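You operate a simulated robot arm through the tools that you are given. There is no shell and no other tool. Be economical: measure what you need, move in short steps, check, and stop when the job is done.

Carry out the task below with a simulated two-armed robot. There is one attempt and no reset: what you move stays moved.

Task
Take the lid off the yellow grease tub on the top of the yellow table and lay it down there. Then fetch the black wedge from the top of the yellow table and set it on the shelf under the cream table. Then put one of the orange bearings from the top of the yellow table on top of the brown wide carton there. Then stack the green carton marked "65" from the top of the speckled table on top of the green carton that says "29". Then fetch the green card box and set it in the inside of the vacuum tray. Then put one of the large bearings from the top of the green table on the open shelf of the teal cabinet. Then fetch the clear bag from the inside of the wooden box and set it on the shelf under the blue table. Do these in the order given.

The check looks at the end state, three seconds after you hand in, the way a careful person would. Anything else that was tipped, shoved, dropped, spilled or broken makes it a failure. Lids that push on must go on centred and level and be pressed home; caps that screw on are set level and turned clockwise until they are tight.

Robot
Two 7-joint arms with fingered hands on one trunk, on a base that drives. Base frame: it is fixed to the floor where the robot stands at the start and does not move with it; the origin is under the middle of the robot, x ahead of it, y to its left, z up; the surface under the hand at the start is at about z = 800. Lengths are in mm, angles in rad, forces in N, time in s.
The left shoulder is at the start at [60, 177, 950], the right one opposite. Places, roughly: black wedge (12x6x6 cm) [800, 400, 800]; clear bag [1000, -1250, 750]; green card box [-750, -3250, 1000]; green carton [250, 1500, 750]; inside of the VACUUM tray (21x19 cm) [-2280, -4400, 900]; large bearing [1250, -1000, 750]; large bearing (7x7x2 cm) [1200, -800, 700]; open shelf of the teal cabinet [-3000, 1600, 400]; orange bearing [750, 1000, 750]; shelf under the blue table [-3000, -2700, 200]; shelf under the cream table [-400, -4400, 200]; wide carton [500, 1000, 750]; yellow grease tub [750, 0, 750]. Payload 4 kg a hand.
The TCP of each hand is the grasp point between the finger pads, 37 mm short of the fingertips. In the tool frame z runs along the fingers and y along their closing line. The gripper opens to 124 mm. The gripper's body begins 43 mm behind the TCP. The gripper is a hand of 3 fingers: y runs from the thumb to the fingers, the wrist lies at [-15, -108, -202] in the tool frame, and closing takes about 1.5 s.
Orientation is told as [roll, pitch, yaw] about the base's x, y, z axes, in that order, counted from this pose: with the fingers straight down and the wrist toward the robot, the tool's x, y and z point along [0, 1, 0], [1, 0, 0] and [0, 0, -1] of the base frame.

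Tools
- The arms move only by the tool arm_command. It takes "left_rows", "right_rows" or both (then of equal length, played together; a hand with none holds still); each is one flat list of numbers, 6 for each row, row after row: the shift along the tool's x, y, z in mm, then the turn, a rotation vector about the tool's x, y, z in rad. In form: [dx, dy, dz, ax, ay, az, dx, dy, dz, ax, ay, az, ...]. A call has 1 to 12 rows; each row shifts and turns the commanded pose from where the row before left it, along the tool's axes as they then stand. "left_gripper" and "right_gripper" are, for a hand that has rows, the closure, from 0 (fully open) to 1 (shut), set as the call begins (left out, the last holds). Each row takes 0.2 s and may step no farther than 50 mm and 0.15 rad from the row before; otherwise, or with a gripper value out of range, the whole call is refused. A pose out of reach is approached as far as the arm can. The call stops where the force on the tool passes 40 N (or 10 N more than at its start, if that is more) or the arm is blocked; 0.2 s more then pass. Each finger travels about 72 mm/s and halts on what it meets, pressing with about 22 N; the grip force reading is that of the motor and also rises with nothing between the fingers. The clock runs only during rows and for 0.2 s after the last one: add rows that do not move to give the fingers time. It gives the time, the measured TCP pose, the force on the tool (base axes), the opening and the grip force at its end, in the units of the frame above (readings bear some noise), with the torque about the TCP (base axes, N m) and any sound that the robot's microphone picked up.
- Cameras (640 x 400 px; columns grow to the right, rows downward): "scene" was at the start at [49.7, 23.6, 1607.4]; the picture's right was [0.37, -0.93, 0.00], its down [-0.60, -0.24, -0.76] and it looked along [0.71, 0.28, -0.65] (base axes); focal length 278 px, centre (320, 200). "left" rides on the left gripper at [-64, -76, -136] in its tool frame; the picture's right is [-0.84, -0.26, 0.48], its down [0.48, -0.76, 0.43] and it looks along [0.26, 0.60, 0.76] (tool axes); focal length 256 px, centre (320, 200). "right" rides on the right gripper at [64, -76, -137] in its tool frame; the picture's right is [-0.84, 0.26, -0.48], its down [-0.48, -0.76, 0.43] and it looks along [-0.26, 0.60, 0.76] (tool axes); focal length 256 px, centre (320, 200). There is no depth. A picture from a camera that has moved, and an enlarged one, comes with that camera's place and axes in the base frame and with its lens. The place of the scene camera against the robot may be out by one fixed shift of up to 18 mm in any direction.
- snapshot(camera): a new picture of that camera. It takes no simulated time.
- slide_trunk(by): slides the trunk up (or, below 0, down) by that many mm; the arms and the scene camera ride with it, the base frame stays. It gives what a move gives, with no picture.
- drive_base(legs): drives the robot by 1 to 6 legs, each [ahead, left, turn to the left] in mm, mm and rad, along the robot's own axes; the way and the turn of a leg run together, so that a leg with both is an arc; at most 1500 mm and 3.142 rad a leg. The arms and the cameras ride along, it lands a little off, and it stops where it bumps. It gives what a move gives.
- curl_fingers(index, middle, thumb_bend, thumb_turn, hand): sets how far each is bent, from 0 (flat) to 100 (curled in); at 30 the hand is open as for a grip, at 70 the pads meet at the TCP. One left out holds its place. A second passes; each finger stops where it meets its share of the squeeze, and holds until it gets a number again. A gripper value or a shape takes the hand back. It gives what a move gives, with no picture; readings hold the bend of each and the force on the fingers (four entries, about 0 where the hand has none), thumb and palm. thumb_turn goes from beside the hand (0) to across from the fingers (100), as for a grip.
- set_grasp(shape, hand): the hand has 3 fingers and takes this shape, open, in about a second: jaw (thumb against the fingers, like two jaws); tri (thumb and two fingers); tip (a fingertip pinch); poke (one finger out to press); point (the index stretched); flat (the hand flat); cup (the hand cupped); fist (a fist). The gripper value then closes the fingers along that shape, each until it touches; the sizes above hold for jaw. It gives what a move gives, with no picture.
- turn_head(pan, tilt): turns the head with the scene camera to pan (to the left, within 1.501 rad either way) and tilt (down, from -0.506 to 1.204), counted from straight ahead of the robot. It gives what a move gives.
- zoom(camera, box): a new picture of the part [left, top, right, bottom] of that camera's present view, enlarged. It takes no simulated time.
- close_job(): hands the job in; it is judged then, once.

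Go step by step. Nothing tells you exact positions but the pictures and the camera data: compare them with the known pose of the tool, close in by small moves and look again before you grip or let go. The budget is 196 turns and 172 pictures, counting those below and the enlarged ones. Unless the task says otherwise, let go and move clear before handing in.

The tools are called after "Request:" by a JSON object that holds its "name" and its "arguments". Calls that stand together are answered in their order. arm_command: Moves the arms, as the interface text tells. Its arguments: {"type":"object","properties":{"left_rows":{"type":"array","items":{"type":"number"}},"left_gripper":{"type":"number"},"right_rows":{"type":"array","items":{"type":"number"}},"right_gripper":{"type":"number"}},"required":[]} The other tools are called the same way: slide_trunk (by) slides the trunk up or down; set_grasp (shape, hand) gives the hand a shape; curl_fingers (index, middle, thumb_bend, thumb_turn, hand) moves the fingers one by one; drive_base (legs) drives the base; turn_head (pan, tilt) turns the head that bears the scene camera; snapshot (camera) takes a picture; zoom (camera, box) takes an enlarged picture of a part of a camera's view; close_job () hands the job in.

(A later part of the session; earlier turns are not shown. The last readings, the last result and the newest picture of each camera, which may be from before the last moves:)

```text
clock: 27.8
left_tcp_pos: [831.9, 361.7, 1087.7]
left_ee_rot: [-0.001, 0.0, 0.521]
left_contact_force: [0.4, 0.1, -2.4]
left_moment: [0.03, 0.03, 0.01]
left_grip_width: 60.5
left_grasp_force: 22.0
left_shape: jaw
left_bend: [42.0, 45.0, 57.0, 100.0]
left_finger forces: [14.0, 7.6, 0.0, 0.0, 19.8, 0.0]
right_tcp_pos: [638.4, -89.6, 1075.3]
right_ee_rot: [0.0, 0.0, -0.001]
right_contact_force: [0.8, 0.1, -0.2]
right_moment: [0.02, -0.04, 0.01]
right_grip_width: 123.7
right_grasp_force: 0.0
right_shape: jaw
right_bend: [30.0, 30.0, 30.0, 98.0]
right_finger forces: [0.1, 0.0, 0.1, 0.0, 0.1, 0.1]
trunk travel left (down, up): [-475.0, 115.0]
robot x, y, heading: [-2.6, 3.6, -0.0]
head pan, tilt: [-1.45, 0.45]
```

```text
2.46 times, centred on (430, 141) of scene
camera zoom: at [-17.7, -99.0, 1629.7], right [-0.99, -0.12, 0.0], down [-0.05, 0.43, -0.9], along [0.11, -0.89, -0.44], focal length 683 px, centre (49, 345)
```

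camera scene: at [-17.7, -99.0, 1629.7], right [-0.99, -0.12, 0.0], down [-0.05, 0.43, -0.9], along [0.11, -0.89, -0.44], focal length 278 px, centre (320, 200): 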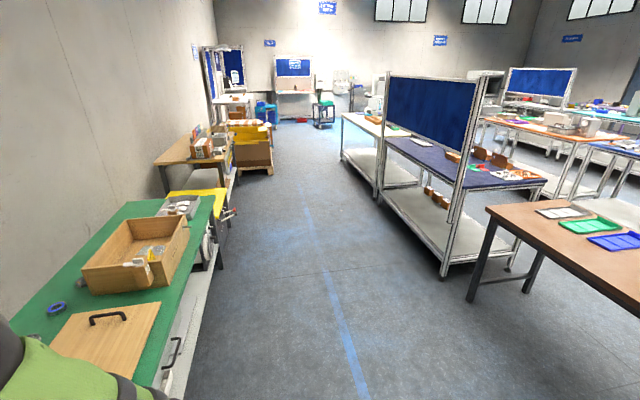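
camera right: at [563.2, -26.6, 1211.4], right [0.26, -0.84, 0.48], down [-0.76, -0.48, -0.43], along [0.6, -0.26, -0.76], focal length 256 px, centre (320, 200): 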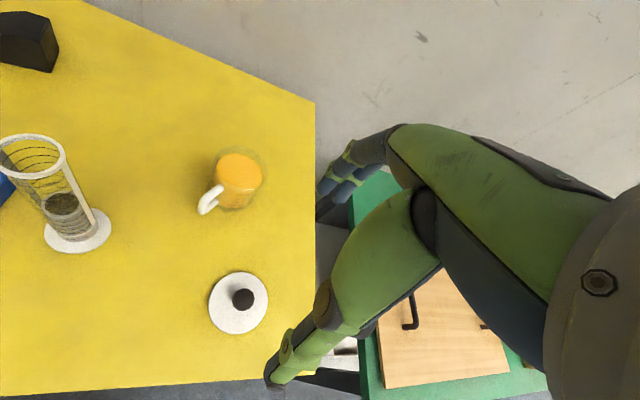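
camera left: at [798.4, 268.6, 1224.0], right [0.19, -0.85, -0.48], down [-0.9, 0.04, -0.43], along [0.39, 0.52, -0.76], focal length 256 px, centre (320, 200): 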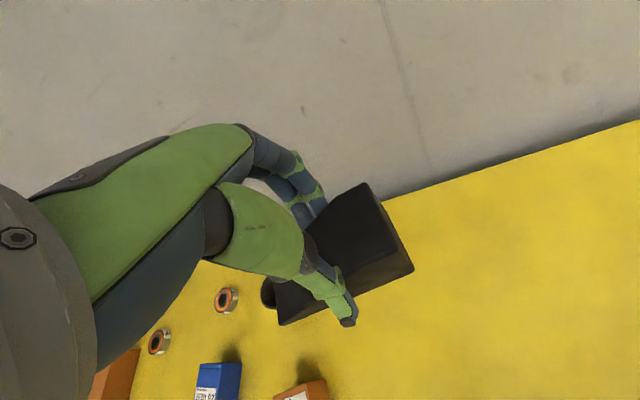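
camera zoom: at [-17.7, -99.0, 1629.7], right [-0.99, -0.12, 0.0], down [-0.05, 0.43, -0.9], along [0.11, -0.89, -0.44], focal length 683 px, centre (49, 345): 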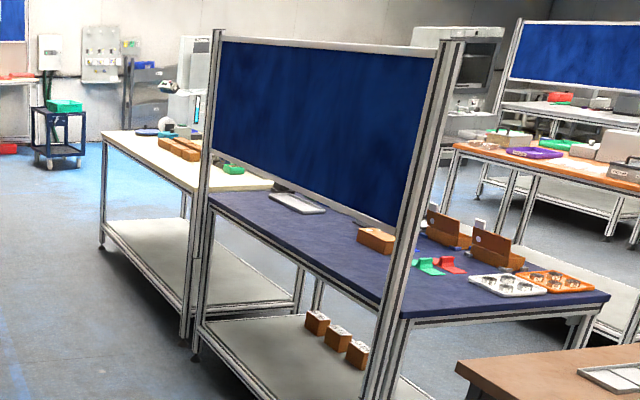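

The cream table's open front faces the aisle, at roughly (-70, -4320), and the shelf lies behind it. I'll tuck both arms and then drive there.

Request:
{"name": "arm_command", "arguments": {"left_rows": [15, -42, 0, 0, 0, 0, 15, -42, 0, 0, 0, 0, 15, -42, 0, 0, 0, 0, 15, -42, 0, 0, 0, 0, 15, -42, 0, 0, 0, 0, 15, -42, 0, 0, 0, 0, 15, -42, 0, 0, 0, 0, 10, -30, 0, 0, 0, 0], "right_rows": [-8, -18, 0, 0, 0, 0, -8, -18, 0, 0, 0, 0, -8, -18, 0, 0, 0, 0, -8, -18, 0, 0, 0, 0, -8, -18, 0, 0, 0, 0, -8, -18, 0, 0, 0, 0, -8, -18, 0, 0, 0, 0, -8, -10, 0, 0, 0, 0]}}

Request:
{"name": "drive_base", "arguments": {"legs": [[-300, 0, 0]]}}

Request:
{"name": "snapshot", "arguments": {"camera": "scene"}}

```text
clock: 29.6
left_tcp_pos: [492.3, 300.0, 1089.9]
left_ee_rot: [0.001, 0.0, 0.52]
left_contact_force: [0.4, 1.3, -1.6]
left_moment: [0.01, 0.01, -0.02]
left_grip_width: 60.3
left_grasp_force: 21.9
left_shape: jaw
left_bend: [42.0, 45.0, 57.0, 100.0]
left_finger forces: [13.8, 7.6, 0.0, 0.0, 19.7, 0.0]
right_tcp_pos: [501.9, -153.8, 1074.6]
right_ee_rot: [-0.001, 0.0, 0.0]
right_contact_force: [-0.1, -0.3, -1.0]
right_moment: [0.0, -0.01, 0.01]
right_grip_width: 123.8
right_grasp_force: 0.0
right_shape: jaw
right_bend: [30.0, 30.0, 30.0, 98.0]
right_finger forces: [0.0, 0.0, 0.0, 0.0, 0.0, 0.0]
trunk travel left (down, up): [-475.0, 115.0]
robot x, y, heading: [0.3, 2.2, 0.001]
head pan, tilt: [-1.45, 0.45]
```

```text
clock: 31.6
left_tcp_pos: [200.3, 300.8, 1089.8]
left_ee_rot: [0.001, 0.002, 0.519]
left_contact_force: [-0.4, 0.3, -2.6]
left_moment: [0.02, 0.04, 0.0]
left_grip_width: 59.7
left_grasp_force: 22.0
left_shape: jaw
left_bend: [42.0, 45.0, 57.0, 100.0]
left_finger forces: [14.0, 7.6, 0.1, 0.0, 19.7, 0.0]
right_tcp_pos: [209.9, -154.1, 1075.5]
right_ee_rot: [0.0, -0.001, -0.001]
right_contact_force: [-0.2, -0.1, 0.8]
right_moment: [0.02, 0.0, -0.01]
right_grip_width: 123.8
right_grasp_force: 0.2
right_shape: jaw
right_bend: [30.0, 30.0, 30.0, 98.0]
right_finger forces: [0.0, 0.0, 0.1, 0.0, 0.0, 0.0]
trunk travel left (down, up): [-475.0, 115.0]
robot x, y, heading: [-294.7, -2.5, -0.0]
head pan, tilt: [-1.45, 0.45]
```

```text
140 pictures are left
camera scene: at [-312.6, -99.2, 1629.7], right [-0.99, -0.12, 0.0], down [-0.05, 0.43, -0.9], along [0.11, -0.89, -0.44], focal length 278 px, centre (320, 200)
```

scene: 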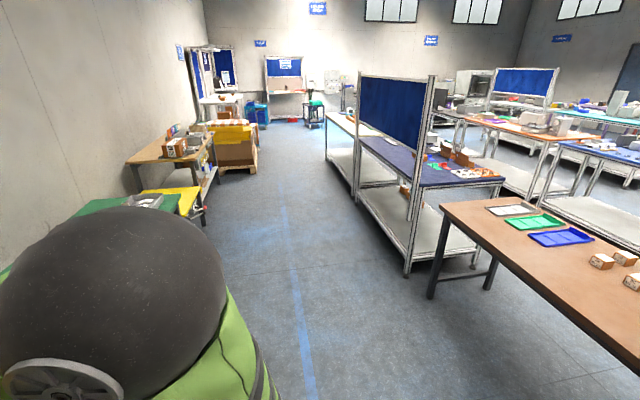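

Request:
{"name": "drive_base", "arguments": {"legs": [[0, 0, -1.309], [1400, 0, 0], [1400, 0, 0], [1350, 0, 0]]}}

Request:
{"name": "turn_head", "arguments": {"pan": -1.4, "tilt": 0.5}}

Request:
{"name": "snapshot", "arguments": {"camera": "scene"}}

```text
clock: 54.9
left_tcp_pos: [1170.4, -4439.2, 1090.4]
left_ee_rot: [0.0, -0.001, -0.793]
left_contact_force: [0.1, 0.2, -1.6]
left_moment: [0.0, 0.02, -0.03]
left_grip_width: 60.1
left_grasp_force: 22.3
left_shape: jaw
left_bend: [42.0, 46.0, 57.0, 100.0]
left_finger forces: [13.6, 7.4, 0.1, 0.0, 19.5, 0.0]
right_tcp_pos: [734.0, -4564.8, 1075.3]
right_ee_rot: [0.001, 0.0, -1.313]
right_contact_force: [0.1, -0.5, 0.0]
right_moment: [-0.01, 0.03, 0.01]
right_grip_width: 123.5
right_grasp_force: 0.0
right_shape: jaw
right_bend: [30.0, 30.0, 30.0, 98.0]
right_finger forces: [0.0, 0.0, 0.1, 0.0, 0.1, 0.0]
trunk travel left (down, up): [-475.0, 115.0]
robot x, y, heading: [752.9, -4037.8, -1.311]
head pan, tilt: [-1.45, 0.45]
```

```text
clock: 55.5
left_tcp_pos: [1170.2, -4439.4, 1089.2]
left_ee_rot: [0.0, 0.002, -0.792]
left_contact_force: [-0.7, -0.2, -1.2]
left_moment: [0.03, 0.01, -0.03]
left_grip_width: 60.1
left_grasp_force: 21.9
left_shape: jaw
left_bend: [42.0, 46.0, 57.0, 100.0]
left_finger forces: [13.6, 7.6, 0.0, 0.0, 19.4, 0.0]
right_tcp_pos: [733.7, -4563.5, 1073.8]
right_ee_rot: [0.001, 0.0, -1.311]
right_contact_force: [-0.8, 0.5, 0.4]
right_moment: [-0.01, 0.02, 0.0]
right_grip_width: 123.7
right_grasp_force: 0.0
right_shape: jaw
right_bend: [30.0, 30.0, 30.0, 98.0]
right_finger forces: [0.0, 0.0, 0.0, 0.0, 0.0, 0.0]
trunk travel left (down, up): [-475.0, 115.0]
robot x, y, heading: [754.5, -4041.0, -1.308]
head pan, tilt: [-1.4, 0.499]
```

```text
139 pictures are left
camera scene: at [665.2, -4055.7, 1625.3], right [-0.42, 0.91, 0.0], down [0.43, 0.2, -0.88], along [-0.8, -0.37, -0.48], focal length 278 px, centre (320, 200)
```

scene: 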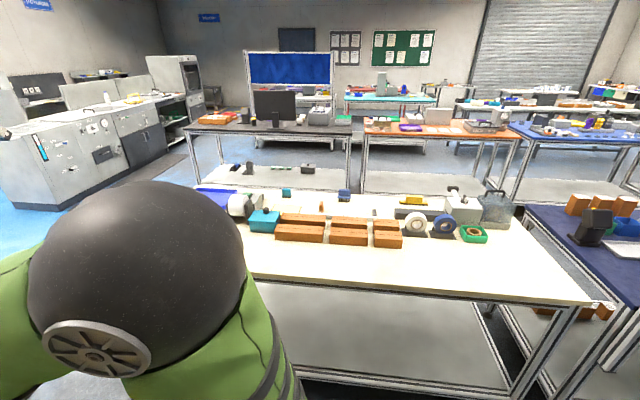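

Request:
{"name": "drive_base", "arguments": {"legs": [[0, 0, -1.506]]}}

Request:
{"name": "turn_head", "arguments": {"pan": 0.0, "tilt": 0.8}}

Request:
{"name": "slide_trunk", "arguments": {"by": -470}}

Request:
{"name": "snapshot", "arguments": {"camera": "scene"}}

```text
clock: 59.6
left_tcp_pos: [368.6, -4467.2, 1089.4]
left_ee_rot: [0.0, -0.001, -2.327]
left_contact_force: [0.1, 0.1, -2.0]
left_moment: [0.0, -0.02, 0.01]
left_grip_width: 59.6
left_grasp_force: 21.5
left_shape: jaw
left_bend: [42.0, 46.0, 57.0, 100.0]
left_finger forces: [13.5, 7.4, 0.1, 0.0, 19.2, 0.1]
right_tcp_pos: [229.1, -4036.1, 1074.8]
right_ee_rot: [-0.001, 0.001, -2.848]
right_contact_force: [-0.5, 0.0, 0.0]
right_moment: [-0.02, -0.02, -0.02]
right_grip_width: 123.7
right_grasp_force: 0.1
right_shape: jaw
right_bend: [30.0, 30.0, 30.0, 98.0]
right_finger forces: [0.1, 0.0, 0.0, 0.0, 0.0, 0.1]
trunk travel left (down, up): [-475.0, 115.0]
robot x, y, heading: [752.9, -4037.5, -2.85]
head pan, tilt: [-1.4, 0.499]
```

```text
clock: 61.2
left_tcp_pos: [369.8, -4469.0, 1089.2]
left_ee_rot: [0.0, 0.001, -2.327]
left_contact_force: [-0.8, 0.8, -2.0]
left_moment: [0.02, -0.02, 0.03]
left_grip_width: 59.6
left_grasp_force: 21.7
left_shape: jaw
left_bend: [42.0, 46.0, 57.0, 100.0]
left_finger forces: [13.5, 7.3, 0.0, 0.0, 19.2, 0.1]
right_tcp_pos: [227.6, -4035.2, 1074.7]
right_ee_rot: [-0.001, 0.001, -2.849]
right_contact_force: [0.0, -0.1, -0.1]
right_moment: [-0.02, 0.01, 0.01]
right_grip_width: 123.6
right_grasp_force: 0.0
right_shape: jaw
right_bend: [30.0, 30.0, 30.0, 98.0]
right_finger forces: [0.1, 0.0, 0.1, 0.1, 0.0, 0.0]
trunk travel left (down, up): [-475.0, 115.0]
robot x, y, heading: [752.4, -4038.0, -2.848]
head pan, tilt: [0.0, 0.799]
```

```text
refused: -470 is not a number from -400 to 400
```

```text
138 pictures are left
camera scene: at [706.7, -4061.3, 1599.3], right [-0.29, 0.96, 0.0], down [0.69, 0.21, -0.7], along [-0.67, -0.2, -0.72], focal length 278 px, centre (320, 200)
```

scene: 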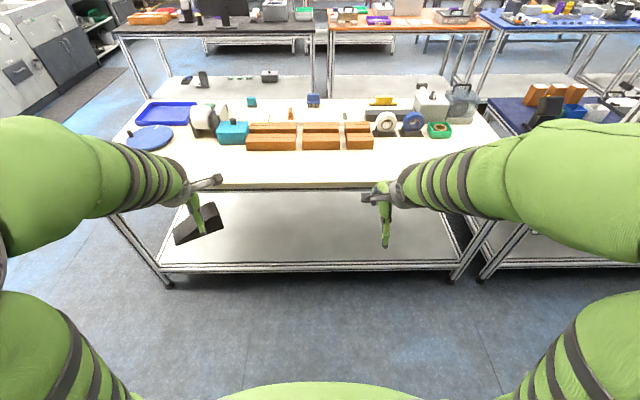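

The cream top is near z 805 and its shelf front about 890 mm ahead of me, so there is plenty of headroom. I'll lower the trunk and then the left hand.

Request:
{"name": "slide_trunk", "arguments": {"by": -400}}

Request:
{"name": "slide_trunk", "arguments": {"by": -70}}

Request:
{"name": "arm_command", "arguments": {"left_rows": [0, 0, 45, 0, 0, 0, 0, 0, 45, 0, 0, 0, 0, 0, 45, 0, 0, 0, 0, 0, 45, 0, 0, 0, 0, 0, 45, 0, 0, 0, 0, 0, 45, 0, 0, 0, 0, 0, 0, 0, 0, 0]}}

Request:
{"name": "snapshot", "arguments": {"camera": "scene"}}

Request:
{"name": "snapshot", "arguments": {"camera": "left"}}

```text
clock: 65.0
left_tcp_pos: [368.6, -4468.9, 690.0]
left_ee_rot: [0.001, 0.0, -2.328]
left_contact_force: [0.1, 0.7, -2.5]
left_moment: [-0.01, 0.0, 0.02]
left_grip_width: 59.7
left_grasp_force: 22.0
left_shape: jaw
left_bend: [42.0, 46.0, 57.0, 100.0]
left_finger forces: [13.4, 7.4, 0.0, 0.0, 19.2, 0.0]
right_tcp_pos: [228.8, -4035.6, 674.6]
right_ee_rot: [-0.001, -0.002, -2.849]
right_contact_force: [-0.2, -0.8, -0.3]
right_moment: [-0.01, -0.01, -0.01]
right_grip_width: 123.4
right_grasp_force: 0.0
right_shape: jaw
right_bend: [30.0, 30.0, 30.0, 98.0]
right_finger forces: [0.0, 0.1, 0.0, 0.1, 0.1, 0.0]
trunk travel left (down, up): [-75.0, 515.0]
robot x, y, heading: [757.1, -4039.0, -2.852]
head pan, tilt: [0.0, 0.799]
```

```text
clock: 66.1
left_tcp_pos: [369.8, -4469.1, 620.0]
left_ee_rot: [0.001, 0.0, -2.328]
left_contact_force: [0.4, 0.6, -2.2]
left_moment: [0.01, -0.04, 0.02]
left_grip_width: 59.8
left_grasp_force: 21.7
left_shape: jaw
left_bend: [42.0, 46.0, 57.0, 100.0]
left_finger forces: [13.5, 7.4, 0.1, 0.0, 19.1, 0.1]
right_tcp_pos: [228.9, -4035.8, 605.3]
right_ee_rot: [0.0, 0.001, -2.848]
right_contact_force: [0.1, 0.4, 0.1]
right_moment: [-0.01, 0.02, 0.0]
right_grip_width: 123.8
right_grasp_force: 0.1
right_shape: jaw
right_bend: [30.0, 30.0, 30.0, 98.0]
right_finger forces: [0.1, 0.0, 0.0, 0.1, 0.0, 0.1]
trunk travel left (down, up): [-5.0, 585.0]
robot x, y, heading: [754.8, -4040.4, -2.848]
head pan, tilt: [0.0, 0.799]
```

```text
clock: 67.7
left_tcp_pos: [369.7, -4469.0, 346.7]
left_ee_rot: [0.0, -0.001, -2.331]
left_contact_force: [-0.5, -0.1, -2.3]
left_moment: [-0.01, -0.02, 0.02]
left_grip_width: 59.5
left_grasp_force: 22.1
left_shape: jaw
left_bend: [42.0, 46.0, 57.0, 100.0]
left_finger forces: [13.5, 7.3, 0.0, 0.0, 19.1, 0.0]
right_tcp_pos: [229.5, -4035.7, 604.5]
right_ee_rot: [0.0, 0.001, -2.849]
right_contact_force: [0.4, 0.1, 1.8]
right_moment: [-0.04, 0.01, 0.0]
right_grip_width: 123.7
right_grasp_force: 0.0
right_shape: jaw
right_bend: [30.0, 30.0, 30.0, 98.0]
right_finger forces: [0.0, 0.0, 0.1, 0.0, 0.0, 0.0]
trunk travel left (down, up): [-5.0, 585.0]
robot x, y, heading: [758.1, -4033.9, -2.845]
head pan, tilt: [0.0, 0.799]
```

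```text
137 pictures are left
camera scene: at [706.8, -4061.3, 1129.3], right [-0.29, 0.96, 0.0], down [0.69, 0.21, -0.7], along [-0.67, -0.2, -0.72], focal length 278 px, centre (320, 200)
```

scene: 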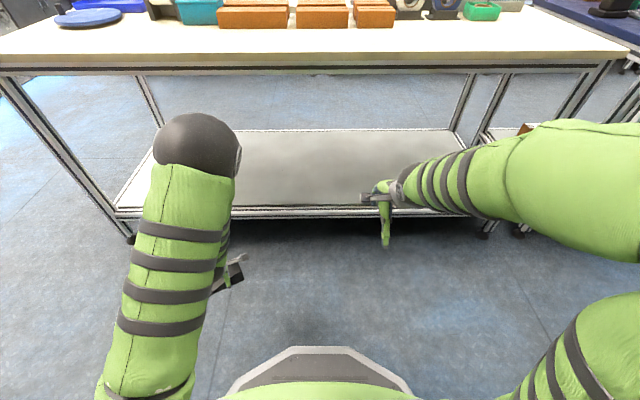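

```text
136 pictures are left
camera left: at [375.7, -4370.3, 483.1], right [-0.43, 0.76, -0.48], down [0.87, 0.22, -0.43], along [-0.23, -0.61, -0.76], focal length 256 px, centre (320, 200)
```

left: 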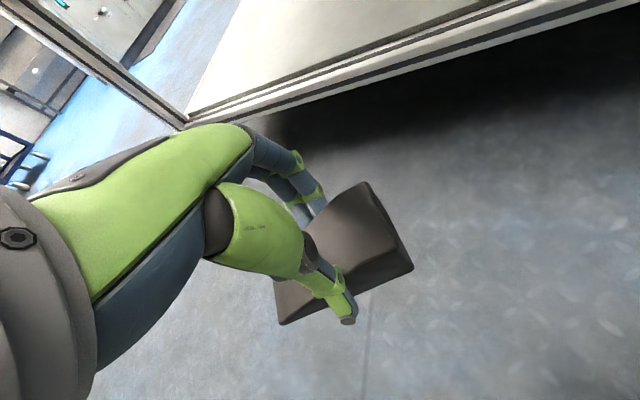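

Request:
{"name": "drive_base", "arguments": {"legs": [[290, 0, 0]]}}

Request:
{"name": "snapshot", "arguments": {"camera": "scene"}}

Request:
{"name": "snapshot", "arguments": {"camera": "left"}}

```text
clock: 69.7
left_tcp_pos: [92.9, -4548.2, 347.1]
left_ee_rot: [-0.001, 0.0, -2.334]
left_contact_force: [0.2, 0.7, -1.6]
left_moment: [-0.01, -0.03, 0.01]
left_grip_width: 59.4
left_grasp_force: 21.4
left_shape: jaw
left_bend: [42.0, 46.0, 57.0, 100.0]
left_finger forces: [13.4, 7.3, 0.0, 0.1, 19.1, 0.0]
right_tcp_pos: [-44.9, -4114.7, 604.5]
right_ee_rot: [-0.001, 0.0, -2.854]
right_contact_force: [-0.4, -0.9, 0.2]
right_moment: [-0.01, -0.01, 0.02]
right_grip_width: 123.8
right_grasp_force: 0.0
right_shape: jaw
right_bend: [30.0, 30.0, 30.0, 98.0]
right_finger forces: [0.0, 0.1, 0.1, 0.0, 0.0, 0.1]
trunk travel left (down, up): [-5.0, 585.0]
robot x, y, heading: [483.3, -4118.8, -2.856]
head pan, tilt: [0.0, 0.799]
```

```text
135 pictures are left
camera scene: at [432.6, -4142.9, 1129.3], right [-0.28, 0.96, 0.0], down [0.69, 0.2, -0.7], along [-0.67, -0.2, -0.72], focal length 278 px, centre (320, 200)
```

scene: 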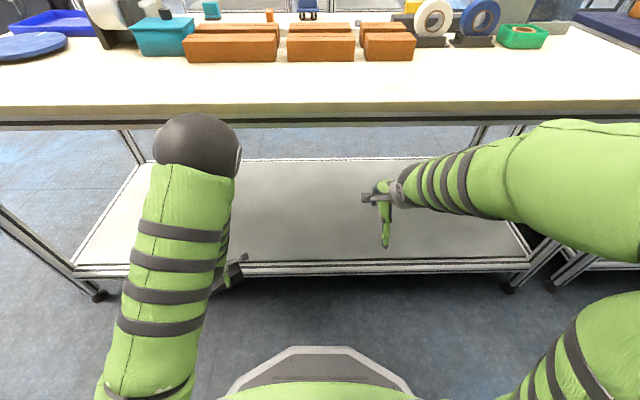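

```text
134 pictures are left
camera left: at [99.8, -4450.3, 483.5], right [-0.43, 0.76, -0.48], down [0.87, 0.22, -0.43], along [-0.23, -0.61, -0.76], focal length 256 px, centre (320, 200)
```

left: 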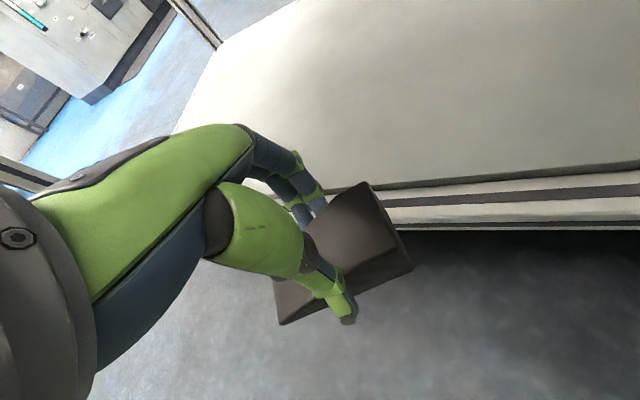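

Request:
{"name": "arm_command", "arguments": {"left_rows": [-20.4, 36, 0, 0, 0, 0, -20.4, 36, 0, 0, 0, 0, -20.4, 36, 0, 0, 0, 0, -20.4, 36, 0, 0, 0, 0, -20.4, 36, 0, 0, 0, 0, -20.4, 36, 0, 0, 0, 0, -20.4, 36, 0, 0, 0, 0, 0, 0, 0, 0, 0, 0]}}

Request:
{"name": "snapshot", "arguments": {"camera": "scene"}}

Request:
{"name": "snapshot", "arguments": {"camera": "left"}}

```text
clock: 71.5
left_tcp_pos: [-184.0, -4635.0, 348.6]
left_ee_rot: [0.001, 0.002, -2.334]
left_contact_force: [0.0, -0.4, -1.9]
left_moment: [0.01, -0.02, -0.02]
left_grip_width: 59.0
left_grasp_force: 21.3
left_shape: jaw
left_bend: [42.0, 46.0, 57.0, 100.0]
left_finger forces: [13.4, 7.3, 0.0, 0.0, 19.0, 0.1]
right_tcp_pos: [-45.1, -4116.4, 605.2]
right_ee_rot: [0.0, 0.0, -2.854]
right_contact_force: [-0.1, -0.1, -0.4]
right_moment: [-0.02, -0.01, 0.02]
right_grip_width: 123.7
right_grasp_force: 0.1
right_shape: jaw
right_bend: [30.0, 30.0, 30.0, 98.0]
right_finger forces: [0.1, 0.0, 0.0, 0.1, 0.0, 0.1]
trunk travel left (down, up): [-5.0, 585.0]
robot x, y, heading: [481.0, -4119.1, -2.858]
head pan, tilt: [0.0, 0.799]
```

```text
133 pictures are left
camera scene: at [432.4, -4142.9, 1129.3], right [-0.28, 0.96, 0.0], down [0.69, 0.2, -0.7], along [-0.67, -0.2, -0.72], focal length 278 px, centre (320, 200)
```

scene: 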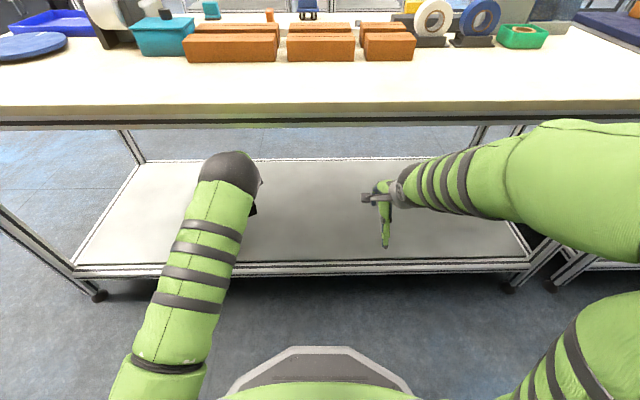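

```text
132 pictures are left
camera left: at [-177.7, -4536.0, 482.9], right [-0.43, 0.76, -0.48], down [0.88, 0.22, -0.43], along [-0.23, -0.61, -0.76], focal length 256 px, centre (320, 200)
```

left: 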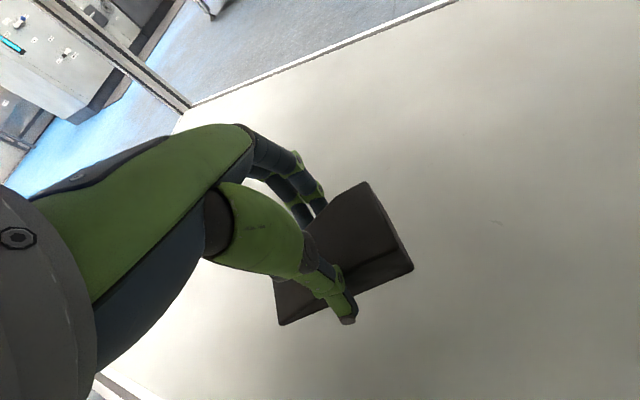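

Request:
{"name": "arm_command", "arguments": {"left_rows": [0, 0, 35, 0, 0, 0, 0, 0, 25, 0, 0, 0, 0, 0, 8, 0, 0, 0, 0, 0, 4, 0, 0, 0, 0, 0, 4, 0, 0, 0, 0, 0, 4, 0, 0, 0, 0, 0, 4, 0, 0, 0, 0, 0, 0, 0, 0, 0]}}

Request:
{"name": "snapshot", "arguments": {"camera": "left"}}

```text
clock: 72.7
left_tcp_pos: [-186.3, -4635.4, 280.2]
left_ee_rot: [-0.006, -0.015, -2.331]
left_contact_force: [9.9, 3.1, 24.2]
left_moment: [0.23, -0.32, 0.05]
left_grip_width: 59.8
left_grasp_force: 22.5
left_shape: jaw
left_bend: [44.0, 47.0, 56.0, 100.0]
left_finger forces: [12.5, 5.9, 0.0, 0.0, 34.0, 0.0]
right_tcp_pos: [-44.1, -4115.2, 604.3]
right_ee_rot: [-0.002, -0.001, -2.853]
right_contact_force: [-0.1, 0.7, 0.0]
right_moment: [0.0, 0.0, 0.01]
right_grip_width: 123.6
right_grasp_force: 0.1
right_shape: jaw
right_bend: [30.0, 30.0, 30.0, 98.0]
right_finger forces: [0.1, 0.1, 0.0, 0.1, 0.0, 0.0]
trunk travel left (down, up): [-5.0, 585.0]
robot x, y, heading: [480.6, -4121.8, -2.851]
head pan, tilt: [0.0, 0.799]
stopped in row 6 (left hand): the force on the tool passed its limit at 43 N (the readings are from after the stop); the commanded pose is now the measured one
```

```text
131 pictures are left
camera left: at [-178.6, -4536.4, 414.9], right [-0.44, 0.76, -0.48], down [0.87, 0.21, -0.45], along [-0.24, -0.61, -0.75], focal length 256 px, centre (320, 200)
```

left: 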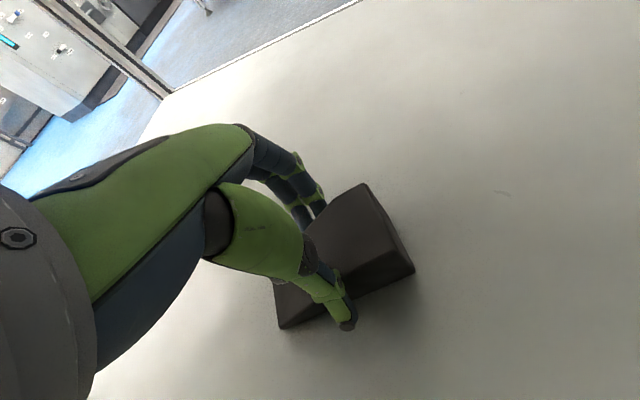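

The wedge is on the shelf. I'll ease off 1.5 mm, open, and rise.

Request:
{"name": "arm_command", "arguments": {"left_rows": [0, 0, -1.5, 0, 0, 0, 0, 0, 0, 0, 0, 0]}}

Request:
{"name": "arm_command", "arguments": {"left_rows": [0, 0, 0, 0, 0, 0, 0, 0, 0, 0, 0, 0, 0, 0, 0, 0, 0, 0, 0, 0, 0, 0, 0, 0, 0, 0, 0, 0, 0, 0, 0, 0, -20, 0, 0, 0, 0, 0, -40, 0, 0, 0, 0, 0, -25, 0, 0, 0, 0, 0, 0, 0, 0, 0], "left_gripper": 0.0}}

Request:
{"name": "snapshot", "arguments": {"camera": "left"}}

```text
clock: 73.3
left_tcp_pos: [-186.3, -4635.8, 280.8]
left_ee_rot: [-0.003, -0.01, -2.333]
left_contact_force: [5.3, -2.1, 21.0]
left_moment: [0.1, -0.13, 0.09]
left_grip_width: 59.4
left_grasp_force: 22.2
left_shape: jaw
left_bend: [43.0, 47.0, 56.0, 100.0]
left_finger forces: [14.1, 7.1, 0.0, 0.1, 29.4, 0.1]
right_tcp_pos: [-45.0, -4114.6, 605.8]
right_ee_rot: [0.0, 0.0, -2.853]
right_contact_force: [0.0, 1.5, -0.6]
right_moment: [-0.02, 0.0, -0.04]
right_grip_width: 123.8
right_grasp_force: 0.0
right_shape: jaw
right_bend: [30.0, 30.0, 30.0, 98.0]
right_finger forces: [0.0, 0.0, 0.0, 0.0, 0.0, 0.0]
trunk travel left (down, up): [-5.0, 585.0]
robot x, y, heading: [483.4, -4125.1, -2.853]
head pan, tilt: [0.0, 0.799]
```

```text
clock: 75.3
left_tcp_pos: [-184.7, -4634.6, 363.6]
left_ee_rot: [-0.003, -0.009, -2.333]
left_contact_force: [0.0, -0.8, 1.4]
left_moment: [-0.01, -0.03, -0.04]
left_grip_width: 123.6
left_grasp_force: 0.0
left_shape: jaw
left_bend: [30.0, 30.0, 30.0, 98.0]
left_finger forces: [0.0, 0.0, 0.0, 0.0, 0.0, 0.0]
right_tcp_pos: [-44.9, -4114.9, 605.7]
right_ee_rot: [-0.001, 0.0, -2.852]
right_contact_force: [0.1, 0.3, 0.3]
right_moment: [0.0, 0.01, 0.01]
right_grip_width: 123.8
right_grasp_force: 0.1
right_shape: jaw
right_bend: [30.0, 30.0, 30.0, 98.0]
right_finger forces: [0.0, 0.0, 0.0, 0.0, 0.0, 0.0]
trunk travel left (down, up): [-5.0, 585.0]
robot x, y, heading: [480.7, -4122.0, -2.857]
head pan, tilt: [0.0, 0.799]
```

```text
130 pictures are left
camera left: at [-178.2, -4535.6, 498.7], right [-0.43, 0.76, -0.48], down [0.87, 0.21, -0.44], along [-0.23, -0.61, -0.76], focal length 256 px, centre (320, 200)
```

left: 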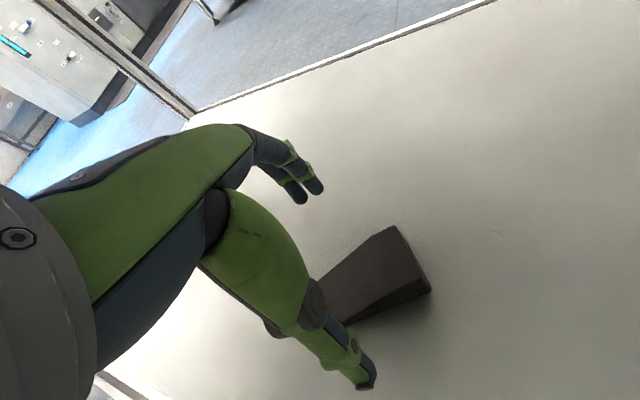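

The wedge sits flat and well inside the shelf. I'll pull the arm out, back off, raise up, and drive back to the yellow table for a bearing.

Request:
{"name": "arm_command", "arguments": {"left_rows": [20.4, -36, 0, 0, 0, 0, 20.4, -36, 0, 0, 0, 0, 20.4, -36, 0, 0, 0, 0, 20.4, -36, 0, 0, 0, 0, 20.4, -36, 0, 0, 0, 0, 20.4, -36, 0, 0, 0, 0, 20.4, -36, 0, 0, 0, 0, 0, 0, 0, 0, 0, 0.13, 0, 0, 0, 0, 0, 0.13, 0, 0, 0, 0, 0, 0.13, 0, 0, 0, 0, 0, 0.13]}}

Request:
{"name": "drive_base", "arguments": {"legs": [[-400, 0, 0]]}}

Request:
{"name": "slide_trunk", "arguments": {"by": 400}}

Request:
{"name": "slide_trunk", "arguments": {"by": 70}}

Request:
{"name": "arm_command", "arguments": {"left_rows": [0, 0, -45, 0, 0, 0, 0, 0, -45, 0, 0, 0, 0, 0, -45, 0, 0, 0, 0, 0, -45, 0, 0, 0, 0, 0, -45, 0, 0, 0, 0, 0, -25, 0, 0, 0]}}

Request:
{"name": "drive_base", "arguments": {"legs": [[0, 0, -1.596], [1450, 0, 0], [1450, 0, 0], [1400, 0, 0]]}}

Request:
{"name": "snapshot", "arguments": {"camera": "scene"}}

```text
clock: 77.7
left_tcp_pos: [91.5, -4549.9, 359.8]
left_ee_rot: [0.002, -0.008, -2.856]
left_contact_force: [0.6, 0.6, -0.7]
left_moment: [0.04, 0.0, 0.02]
left_grip_width: 123.7
left_grasp_force: 0.0
left_shape: jaw
left_bend: [30.0, 30.0, 30.0, 98.0]
left_finger forces: [0.1, 0.1, 0.0, 0.0, 0.0, 0.0]
right_tcp_pos: [-45.8, -4114.9, 604.8]
right_ee_rot: [-0.001, 0.0, -2.854]
right_contact_force: [-0.1, 0.0, 0.4]
right_moment: [-0.02, 0.0, 0.02]
right_grip_width: 123.8
right_grasp_force: 0.0
right_shape: jaw
right_bend: [30.0, 30.0, 30.0, 98.0]
right_finger forces: [0.1, 0.0, 0.0, 0.0, 0.0, 0.0]
trunk travel left (down, up): [-5.0, 585.0]
robot x, y, heading: [483.2, -4123.4, -2.857]
head pan, tilt: [0.0, 0.799]
```

```text
clock: 80.2
left_tcp_pos: [475.9, -4437.2, 359.6]
left_ee_rot: [0.0, -0.008, -2.853]
left_contact_force: [0.6, -0.3, -0.3]
left_moment: [0.01, 0.01, 0.0]
left_grip_width: 123.9
left_grasp_force: 0.1
left_shape: jaw
left_bend: [30.0, 30.0, 30.0, 98.0]
left_finger forces: [0.1, 0.0, 0.0, 0.1, 0.0, 0.0]
right_tcp_pos: [339.3, -4001.6, 604.5]
right_ee_rot: [0.0, 0.0, -2.852]
right_contact_force: [0.7, -0.4, -1.2]
right_moment: [0.0, -0.01, -0.01]
right_grip_width: 123.6
right_grasp_force: 0.0
right_shape: jaw
right_bend: [30.0, 30.0, 30.0, 98.0]
right_finger forces: [0.0, 0.0, 0.0, 0.1, 0.0, 0.1]
trunk travel left (down, up): [-5.0, 585.0]
robot x, y, heading: [863.6, -4001.6, -2.849]
head pan, tilt: [0.0, 0.799]
```

```text
clock: 84.1
left_tcp_pos: [476.4, -4437.6, 760.2]
left_ee_rot: [0.001, -0.009, -2.854]
left_contact_force: [-0.3, -0.6, -0.1]
left_moment: [0.0, 0.02, 0.0]
left_grip_width: 123.7
left_grasp_force: 0.1
left_shape: jaw
left_bend: [30.0, 30.0, 30.0, 98.0]
left_finger forces: [0.0, 0.0, 0.0, 0.0, 0.0, 0.0]
right_tcp_pos: [339.0, -4002.4, 1004.3]
right_ee_rot: [0.0, -0.001, -2.852]
right_contact_force: [0.1, 0.7, 0.3]
right_moment: [-0.02, 0.0, 0.01]
right_grip_width: 123.5
right_grasp_force: 0.0
right_shape: jaw
right_bend: [30.0, 30.0, 30.0, 98.0]
right_finger forces: [0.0, 0.0, 0.1, 0.0, 0.0, 0.0]
trunk travel left (down, up): [-405.0, 185.0]
robot x, y, heading: [866.2, -4002.2, -2.851]
head pan, tilt: [0.0, 0.799]
```

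```text
clock: 85.2
left_tcp_pos: [475.1, -4437.6, 829.8]
left_ee_rot: [0.001, -0.008, -2.852]
left_contact_force: [0.1, -0.8, 0.8]
left_moment: [-0.02, 0.01, 0.0]
left_grip_width: 123.9
left_grasp_force: 0.2
left_shape: jaw
left_bend: [30.0, 30.0, 30.0, 98.0]
left_finger forces: [0.0, 0.0, 0.0, 0.1, 0.1, 0.1]
right_tcp_pos: [338.9, -4002.2, 1074.7]
right_ee_rot: [0.001, 0.001, -2.851]
right_contact_force: [0.3, 0.2, -0.2]
right_moment: [-0.01, 0.01, -0.01]
right_grip_width: 123.7
right_grasp_force: 0.1
right_shape: jaw
right_bend: [30.0, 30.0, 30.0, 98.0]
right_finger forces: [0.1, 0.1, 0.0, 0.0, 0.0, 0.0]
trunk travel left (down, up): [-475.0, 115.0]
robot x, y, heading: [869.8, -4008.8, -2.85]
head pan, tilt: [0.0, 0.799]
```

```text
clock: 86.8
left_tcp_pos: [507.1, -4484.6, 1060.1]
left_ee_rot: [0.003, 0.041, -2.725]
left_contact_force: [0.4, 0.3, 0.6]
left_moment: [0.04, -0.04, -0.02]
left_grip_width: 123.9
left_grasp_force: 0.0
left_shape: jaw
left_bend: [30.0, 30.0, 30.0, 98.0]
left_finger forces: [0.0, 0.0, 0.0, 0.0, 0.1, 0.1]
right_tcp_pos: [338.4, -4000.0, 1075.0]
right_ee_rot: [-0.001, 0.0, -2.852]
right_contact_force: [0.5, -0.8, -0.7]
right_moment: [-0.04, 0.0, 0.0]
right_grip_width: 123.5
right_grasp_force: 0.1
right_shape: jaw
right_bend: [30.0, 30.0, 30.0, 98.0]
right_finger forces: [0.1, 0.1, 0.0, 0.0, 0.0, 0.0]
trunk travel left (down, up): [-475.0, 115.0]
robot x, y, heading: [865.1, -4007.6, -2.849]
head pan, tilt: [0.0, 0.799]
stopped in row 6 (left hand): the arm was blocked; the commanded pose is now the measured one
```

```text
clock: 111.3
left_tcp_pos: [-492.0, 595.7, 1059.9]
left_ee_rot: [0.003, 0.042, 1.904]
left_contact_force: [0.3, -0.2, -1.3]
left_moment: [0.0, 0.0, -0.01]
left_grip_width: 123.8
left_grasp_force: 0.0
left_shape: jaw
left_bend: [30.0, 30.0, 30.0, 98.0]
left_finger forces: [0.1, 0.0, 0.0, 0.0, 0.1, 0.0]
right_tcp_pos: [4.2, 722.4, 1073.7]
right_ee_rot: [0.0, 0.0, 1.776]
right_contact_force: [0.1, 0.5, 0.7]
right_moment: [0.01, 0.01, -0.01]
right_grip_width: 123.7
right_grasp_force: 0.1
right_shape: jaw
right_bend: [30.0, 30.0, 30.0, 98.0]
right_finger forces: [0.0, 0.0, 0.0, 0.0, 0.0, 0.0]
trunk travel left (down, up): [-475.0, 115.0]
robot x, y, heading: [-41.1, 196.0, 1.775]
head pan, tilt: [0.0, 0.799]
```

```text
129 pictures are left
camera scene: at [-55.3, 240.4, 1599.3], right [0.98, 0.2, 0.0], down [0.14, -0.7, -0.7], along [-0.14, 0.68, -0.72], focal length 278 px, centre (320, 200)
```

scene: 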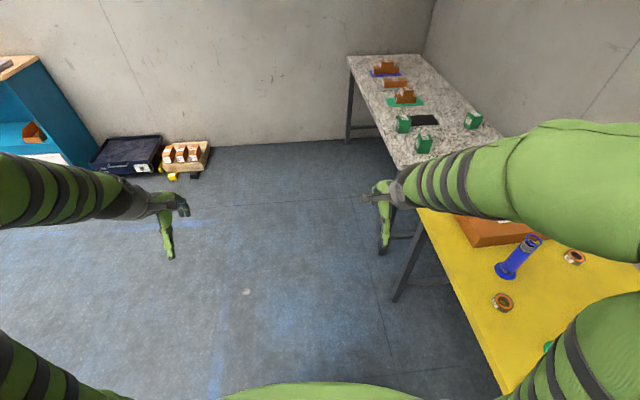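

Request:
{"name": "drive_base", "arguments": {"legs": [[0, 150, 0], [0, 0, -1.459], [100, 219, 0]]}}

Request:
{"name": "turn_head", "arguments": {"pan": 0.3, "tilt": 0.85}}

Request:
{"name": "snapshot", "arguments": {"camera": "scene"}}

Request:
{"name": "snapshot", "arguments": {"camera": "left"}}

```text
clock: 117.6
left_tcp_pos: [182.4, 891.7, 1059.1]
left_ee_rot: [0.004, 0.04, 0.442]
left_contact_force: [0.3, 0.5, 0.0]
left_moment: [0.02, -0.03, 0.02]
left_grip_width: 123.9
left_grasp_force: 0.1
left_shape: jaw
left_bend: [30.0, 30.0, 30.0, 98.0]
left_finger forces: [0.0, 0.0, 0.0, 0.0, 0.0, 0.1]
right_tcp_pos: [363.1, 412.2, 1073.1]
right_ee_rot: [-0.001, 0.0, 0.313]
right_contact_force: [-0.2, 0.5, -0.8]
right_moment: [-0.03, -0.03, 0.0]
right_grip_width: 123.7
right_grasp_force: 0.1
right_shape: jaw
right_bend: [30.0, 30.0, 30.0, 98.0]
right_finger forces: [0.0, 0.0, 0.0, 0.0, 0.1, 0.1]
trunk travel left (down, up): [-475.0, 115.0]
robot x, y, heading: [-165.1, 403.7, 0.309]
head pan, tilt: [0.0, 0.799]
```

```text
clock: 118.4
left_tcp_pos: [182.7, 890.9, 1060.5]
left_ee_rot: [0.006, 0.04, 0.443]
left_contact_force: [-0.6, -0.6, -0.3]
left_moment: [0.02, 0.01, 0.01]
left_grip_width: 123.8
left_grasp_force: 0.2
left_shape: jaw
left_bend: [30.0, 30.0, 30.0, 98.0]
left_finger forces: [0.0, 0.0, 0.0, 0.1, 0.0, 0.0]
right_tcp_pos: [362.4, 411.3, 1074.3]
right_ee_rot: [-0.001, 0.0, 0.314]
right_contact_force: [0.0, 0.3, -0.3]
right_moment: [0.0, 0.01, 0.0]
right_grip_width: 123.7
right_grasp_force: 0.1
right_shape: jaw
right_bend: [30.0, 30.0, 30.0, 98.0]
right_finger forces: [0.1, 0.0, 0.0, 0.0, 0.1, 0.0]
trunk travel left (down, up): [-475.0, 115.0]
robot x, y, heading: [-165.1, 402.2, 0.32]
head pan, tilt: [0.3, 0.85]
```

```text
128 pictures are left
camera scene: at [-126.8, 430.9, 1595.3], right [0.58, -0.82, 0.0], down [-0.61, -0.43, -0.66], along [0.54, 0.38, -0.75], focal length 278 px, centre (320, 200)
```

scene: 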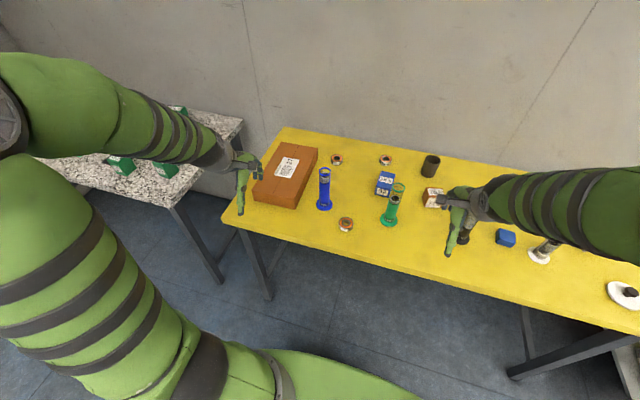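

```text
127 pictures are left
camera left: at [145.9, 802.4, 1198.5], right [0.11, -0.87, -0.48], down [-0.91, 0.11, -0.4], along [0.4, 0.48, -0.78], focal length 256 px, centre (320, 200)
```

left: 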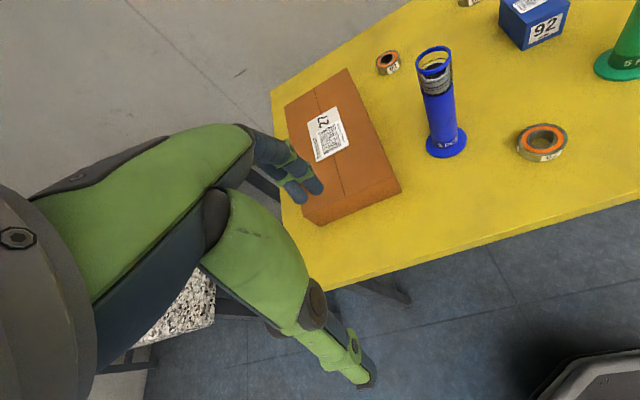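

A bearing lies at about (392, 695), to the right of the blue cylinder, and the brown carton is centred near (410, 970). I'll bring the left hand over the bearing.

Request:
{"name": "arm_command", "arguments": {"left_rows": [0, 0, 0, -0.04, 0, 0.127, -42, 23, 0, 0, 0, 0, -42, 23, 0, 0, 0, 0, -42, 23, 0, 0, 0, 0, -42, 23, 0, 0, 0, 0, -42, 23, 0, 0, 0, 0, -42, 23, 0, 0, 0, 0, 0, 0, 40, 0, 0, 0, 0, 0, 40, 0, 0, 0, 0, 0, 0, 0, 0, 0], "left_gripper": 0.25}}

Request:
{"name": "snapshot", "arguments": {"camera": "left"}}

Request:
{"name": "zoom", "arguments": {"camera": "scene", "box": [240, 120, 440, 245]}}

```text
clock: 120.6
left_tcp_pos: [392.0, 694.2, 980.8]
left_ee_rot: [0.005, 0.001, 0.317]
left_contact_force: [-0.3, 0.1, -0.4]
left_moment: [0.01, -0.01, 0.01]
left_grip_width: 93.2
left_grasp_force: 0.0
left_shape: jaw
left_bend: [34.0, 36.0, 43.0, 99.0]
left_finger forces: [0.0, 0.0, 0.0, 0.0, 0.1, 0.0]
right_tcp_pos: [362.6, 412.5, 1074.4]
right_ee_rot: [0.002, 0.0, 0.315]
right_contact_force: [-0.3, 0.8, 0.1]
right_moment: [0.02, 0.01, 0.0]
right_grip_width: 123.5
right_grasp_force: 0.1
right_shape: jaw
right_bend: [30.0, 30.0, 30.0, 98.0]
right_finger forces: [0.0, 0.0, 0.0, 0.0, 0.0, 0.0]
trunk travel left (down, up): [-475.0, 115.0]
robot x, y, heading: [-162.3, 403.8, 0.317]
head pan, tilt: [0.3, 0.85]
```

```text
126 pictures are left
camera left: at [339.8, 610.0, 1115.5], right [0.02, -0.88, -0.48], down [-0.87, 0.22, -0.43], along [0.49, 0.43, -0.76], focal length 256 px, centre (320, 200)
```

left: 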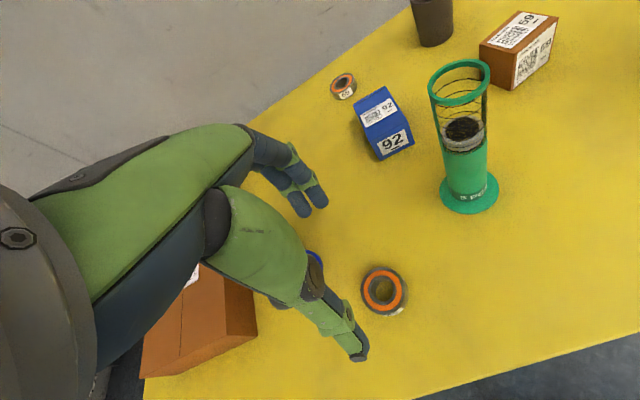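

```text
3.20 times, centred on (340, 182) of scene
camera zoom: at [-127.0, 430.7, 1595.3], right [0.58, -0.82, 0.0], down [-0.61, -0.43, -0.66], along [0.54, 0.38, -0.75], focal length 888 px, centre (256, 256)
```

zoom: 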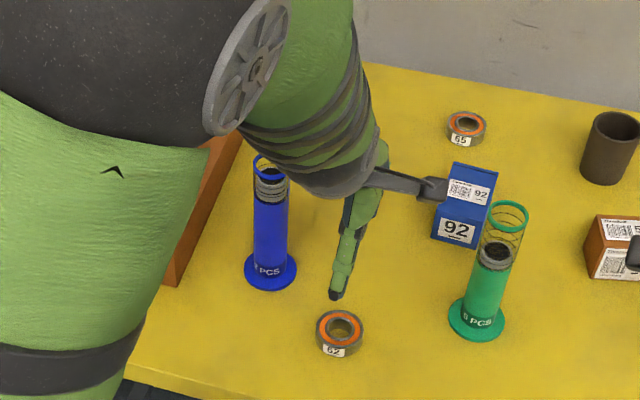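

Request:
{"name": "arm_command", "arguments": {"left_rows": [0, 2, 45, 0, 0, 0, 0, 0, 45, 0, 0, 0, 0, 0, 25, 0, 0, 0, 0, 0, 6, 0, 0, 0, 0, 0, 4, 0, 0, 0, 0, 0, 3, 0, 0, 0, 0, 0, 3, 0, 0, 0, 0, 0, 2, 0, 0, 0, 0, 0, 0, 0, 0, 0], "left_gripper": 0.4}}

Request:
{"name": "snapshot", "arguments": {"camera": "left"}}

Request:
{"name": "zoom", "arguments": {"camera": "scene", "box": [300, 160, 400, 260]}}

```text
clock: 122.6
left_tcp_pos: [395.0, 694.6, 846.6]
left_ee_rot: [0.002, 0.001, 0.316]
left_contact_force: [0.1, 0.2, -0.1]
left_moment: [0.0, 0.01, 0.04]
left_grip_width: 74.8
left_grasp_force: 0.0
left_shape: jaw
left_bend: [38.0, 42.0, 53.0, 99.0]
left_finger forces: [0.0, 0.0, 0.0, 0.0, 0.0, 0.0]
right_tcp_pos: [362.7, 411.6, 1074.6]
right_ee_rot: [0.001, 0.001, 0.314]
right_contact_force: [0.2, 0.3, -0.2]
right_moment: [-0.03, -0.03, -0.03]
right_grip_width: 123.7
right_grasp_force: 0.0
right_shape: jaw
right_bend: [30.0, 30.0, 30.0, 98.0]
right_finger forces: [0.0, 0.0, 0.0, 0.0, 0.0, 0.0]
trunk travel left (down, up): [-475.0, 115.0]
robot x, y, heading: [-161.5, 404.7, 0.315]
head pan, tilt: [0.3, 0.85]
```

```text
124 pictures are left
camera left: at [341.7, 610.7, 982.4], right [0.02, -0.88, -0.48], down [-0.87, 0.22, -0.43], along [0.49, 0.43, -0.76], focal length 256 px, centre (320, 200)
```

left: 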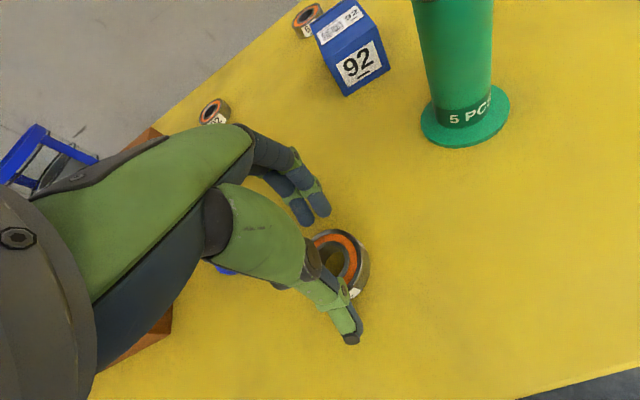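

```text
4.00 times, centred on (350, 210) of scene
camera zoom: at [-126.8, 430.8, 1595.3], right [0.58, -0.82, 0.0], down [-0.61, -0.43, -0.66], along [0.54, 0.38, -0.75], focal length 1110 px, centre (200, 160)
```

zoom: 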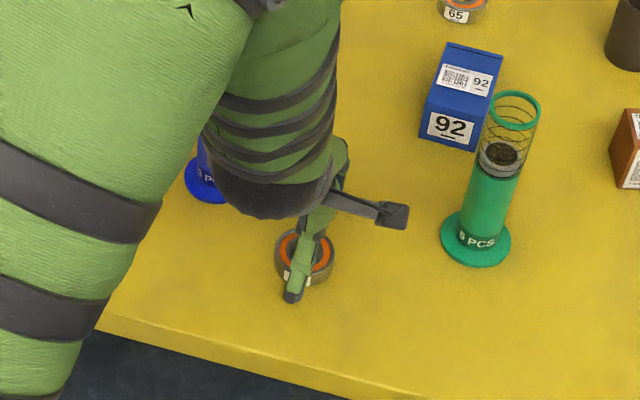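

Request:
{"name": "arm_command", "arguments": {"left_rows": [-7, 0, 0, 0, 0, 0, 0, 0, 0, 0, 0, 0]}}

Request:
{"name": "arm_command", "arguments": {"left_rows": [0, 0, 0, 0, 0, 0, 0, 0, 0, 0, 0, 0, 0, 0, 0, 0, 0, 0, 0, 0, 0, 0, 0, 0, 0, 0, 0, 0, 0, 0], "left_gripper": 1.0}}

Request:
{"name": "snapshot", "arguments": {"camera": "left"}}

```text
clock: 123.2
left_tcp_pos: [396.3, 688.9, 847.8]
left_ee_rot: [0.003, 0.0, 0.317]
left_contact_force: [0.6, 0.7, -0.6]
left_moment: [0.02, -0.03, 0.03]
left_grip_width: 74.6
left_grasp_force: 0.0
left_shape: jaw
left_bend: [38.0, 42.0, 53.0, 99.0]
left_finger forces: [0.0, 0.0, 0.0, 0.0, 0.1, 0.0]
right_tcp_pos: [363.9, 411.8, 1075.6]
right_ee_rot: [0.0, 0.001, 0.313]
right_contact_force: [-0.5, 0.9, 0.2]
right_moment: [0.01, 0.01, 0.02]
right_grip_width: 123.9
right_grasp_force: 0.0
right_shape: jaw
right_bend: [30.0, 30.0, 30.0, 98.0]
right_finger forces: [0.0, 0.0, 0.1, 0.1, 0.1, 0.1]
trunk travel left (down, up): [-475.0, 115.0]
robot x, y, heading: [-165.6, 405.6, 0.312]
head pan, tilt: [0.3, 0.85]
```

```text
clock: 124.4
left_tcp_pos: [396.6, 687.9, 848.5]
left_ee_rot: [0.003, -0.001, 0.317]
left_contact_force: [0.3, -1.8, 3.1]
left_moment: [-0.05, 0.11, 0.01]
left_grip_width: 43.9
left_grasp_force: 22.3
left_shape: jaw
left_bend: [52.0, 51.0, 60.0, 100.0]
left_finger forces: [12.2, 7.3, 0.1, 0.1, 19.1, 0.1]
right_tcp_pos: [363.2, 412.0, 1074.7]
right_ee_rot: [0.0, 0.001, 0.315]
right_contact_force: [-0.7, -0.4, -1.0]
right_moment: [-0.01, -0.01, -0.03]
right_grip_width: 123.8
right_grasp_force: 0.1
right_shape: jaw
right_bend: [30.0, 30.0, 30.0, 98.0]
right_finger forces: [0.0, 0.0, 0.1, 0.0, 0.1, 0.0]
trunk travel left (down, up): [-475.0, 115.0]
robot x, y, heading: [-162.7, 404.3, 0.318]
head pan, tilt: [0.3, 0.85]
```

```text
122 pictures are left
camera left: at [343.6, 604.0, 983.0], right [0.02, -0.88, -0.48], down [-0.87, 0.22, -0.43], along [0.49, 0.43, -0.76], focal length 256 px, centre (320, 200)
```

left: 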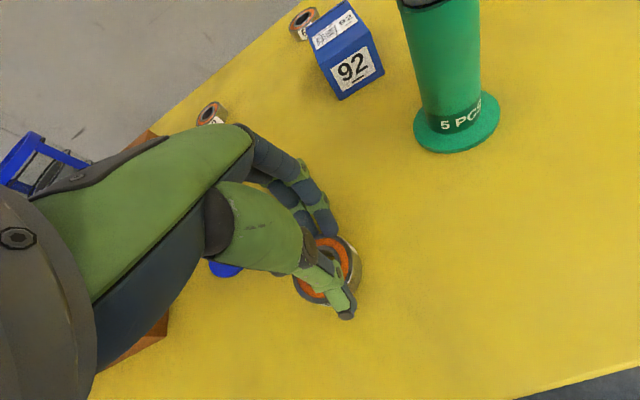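

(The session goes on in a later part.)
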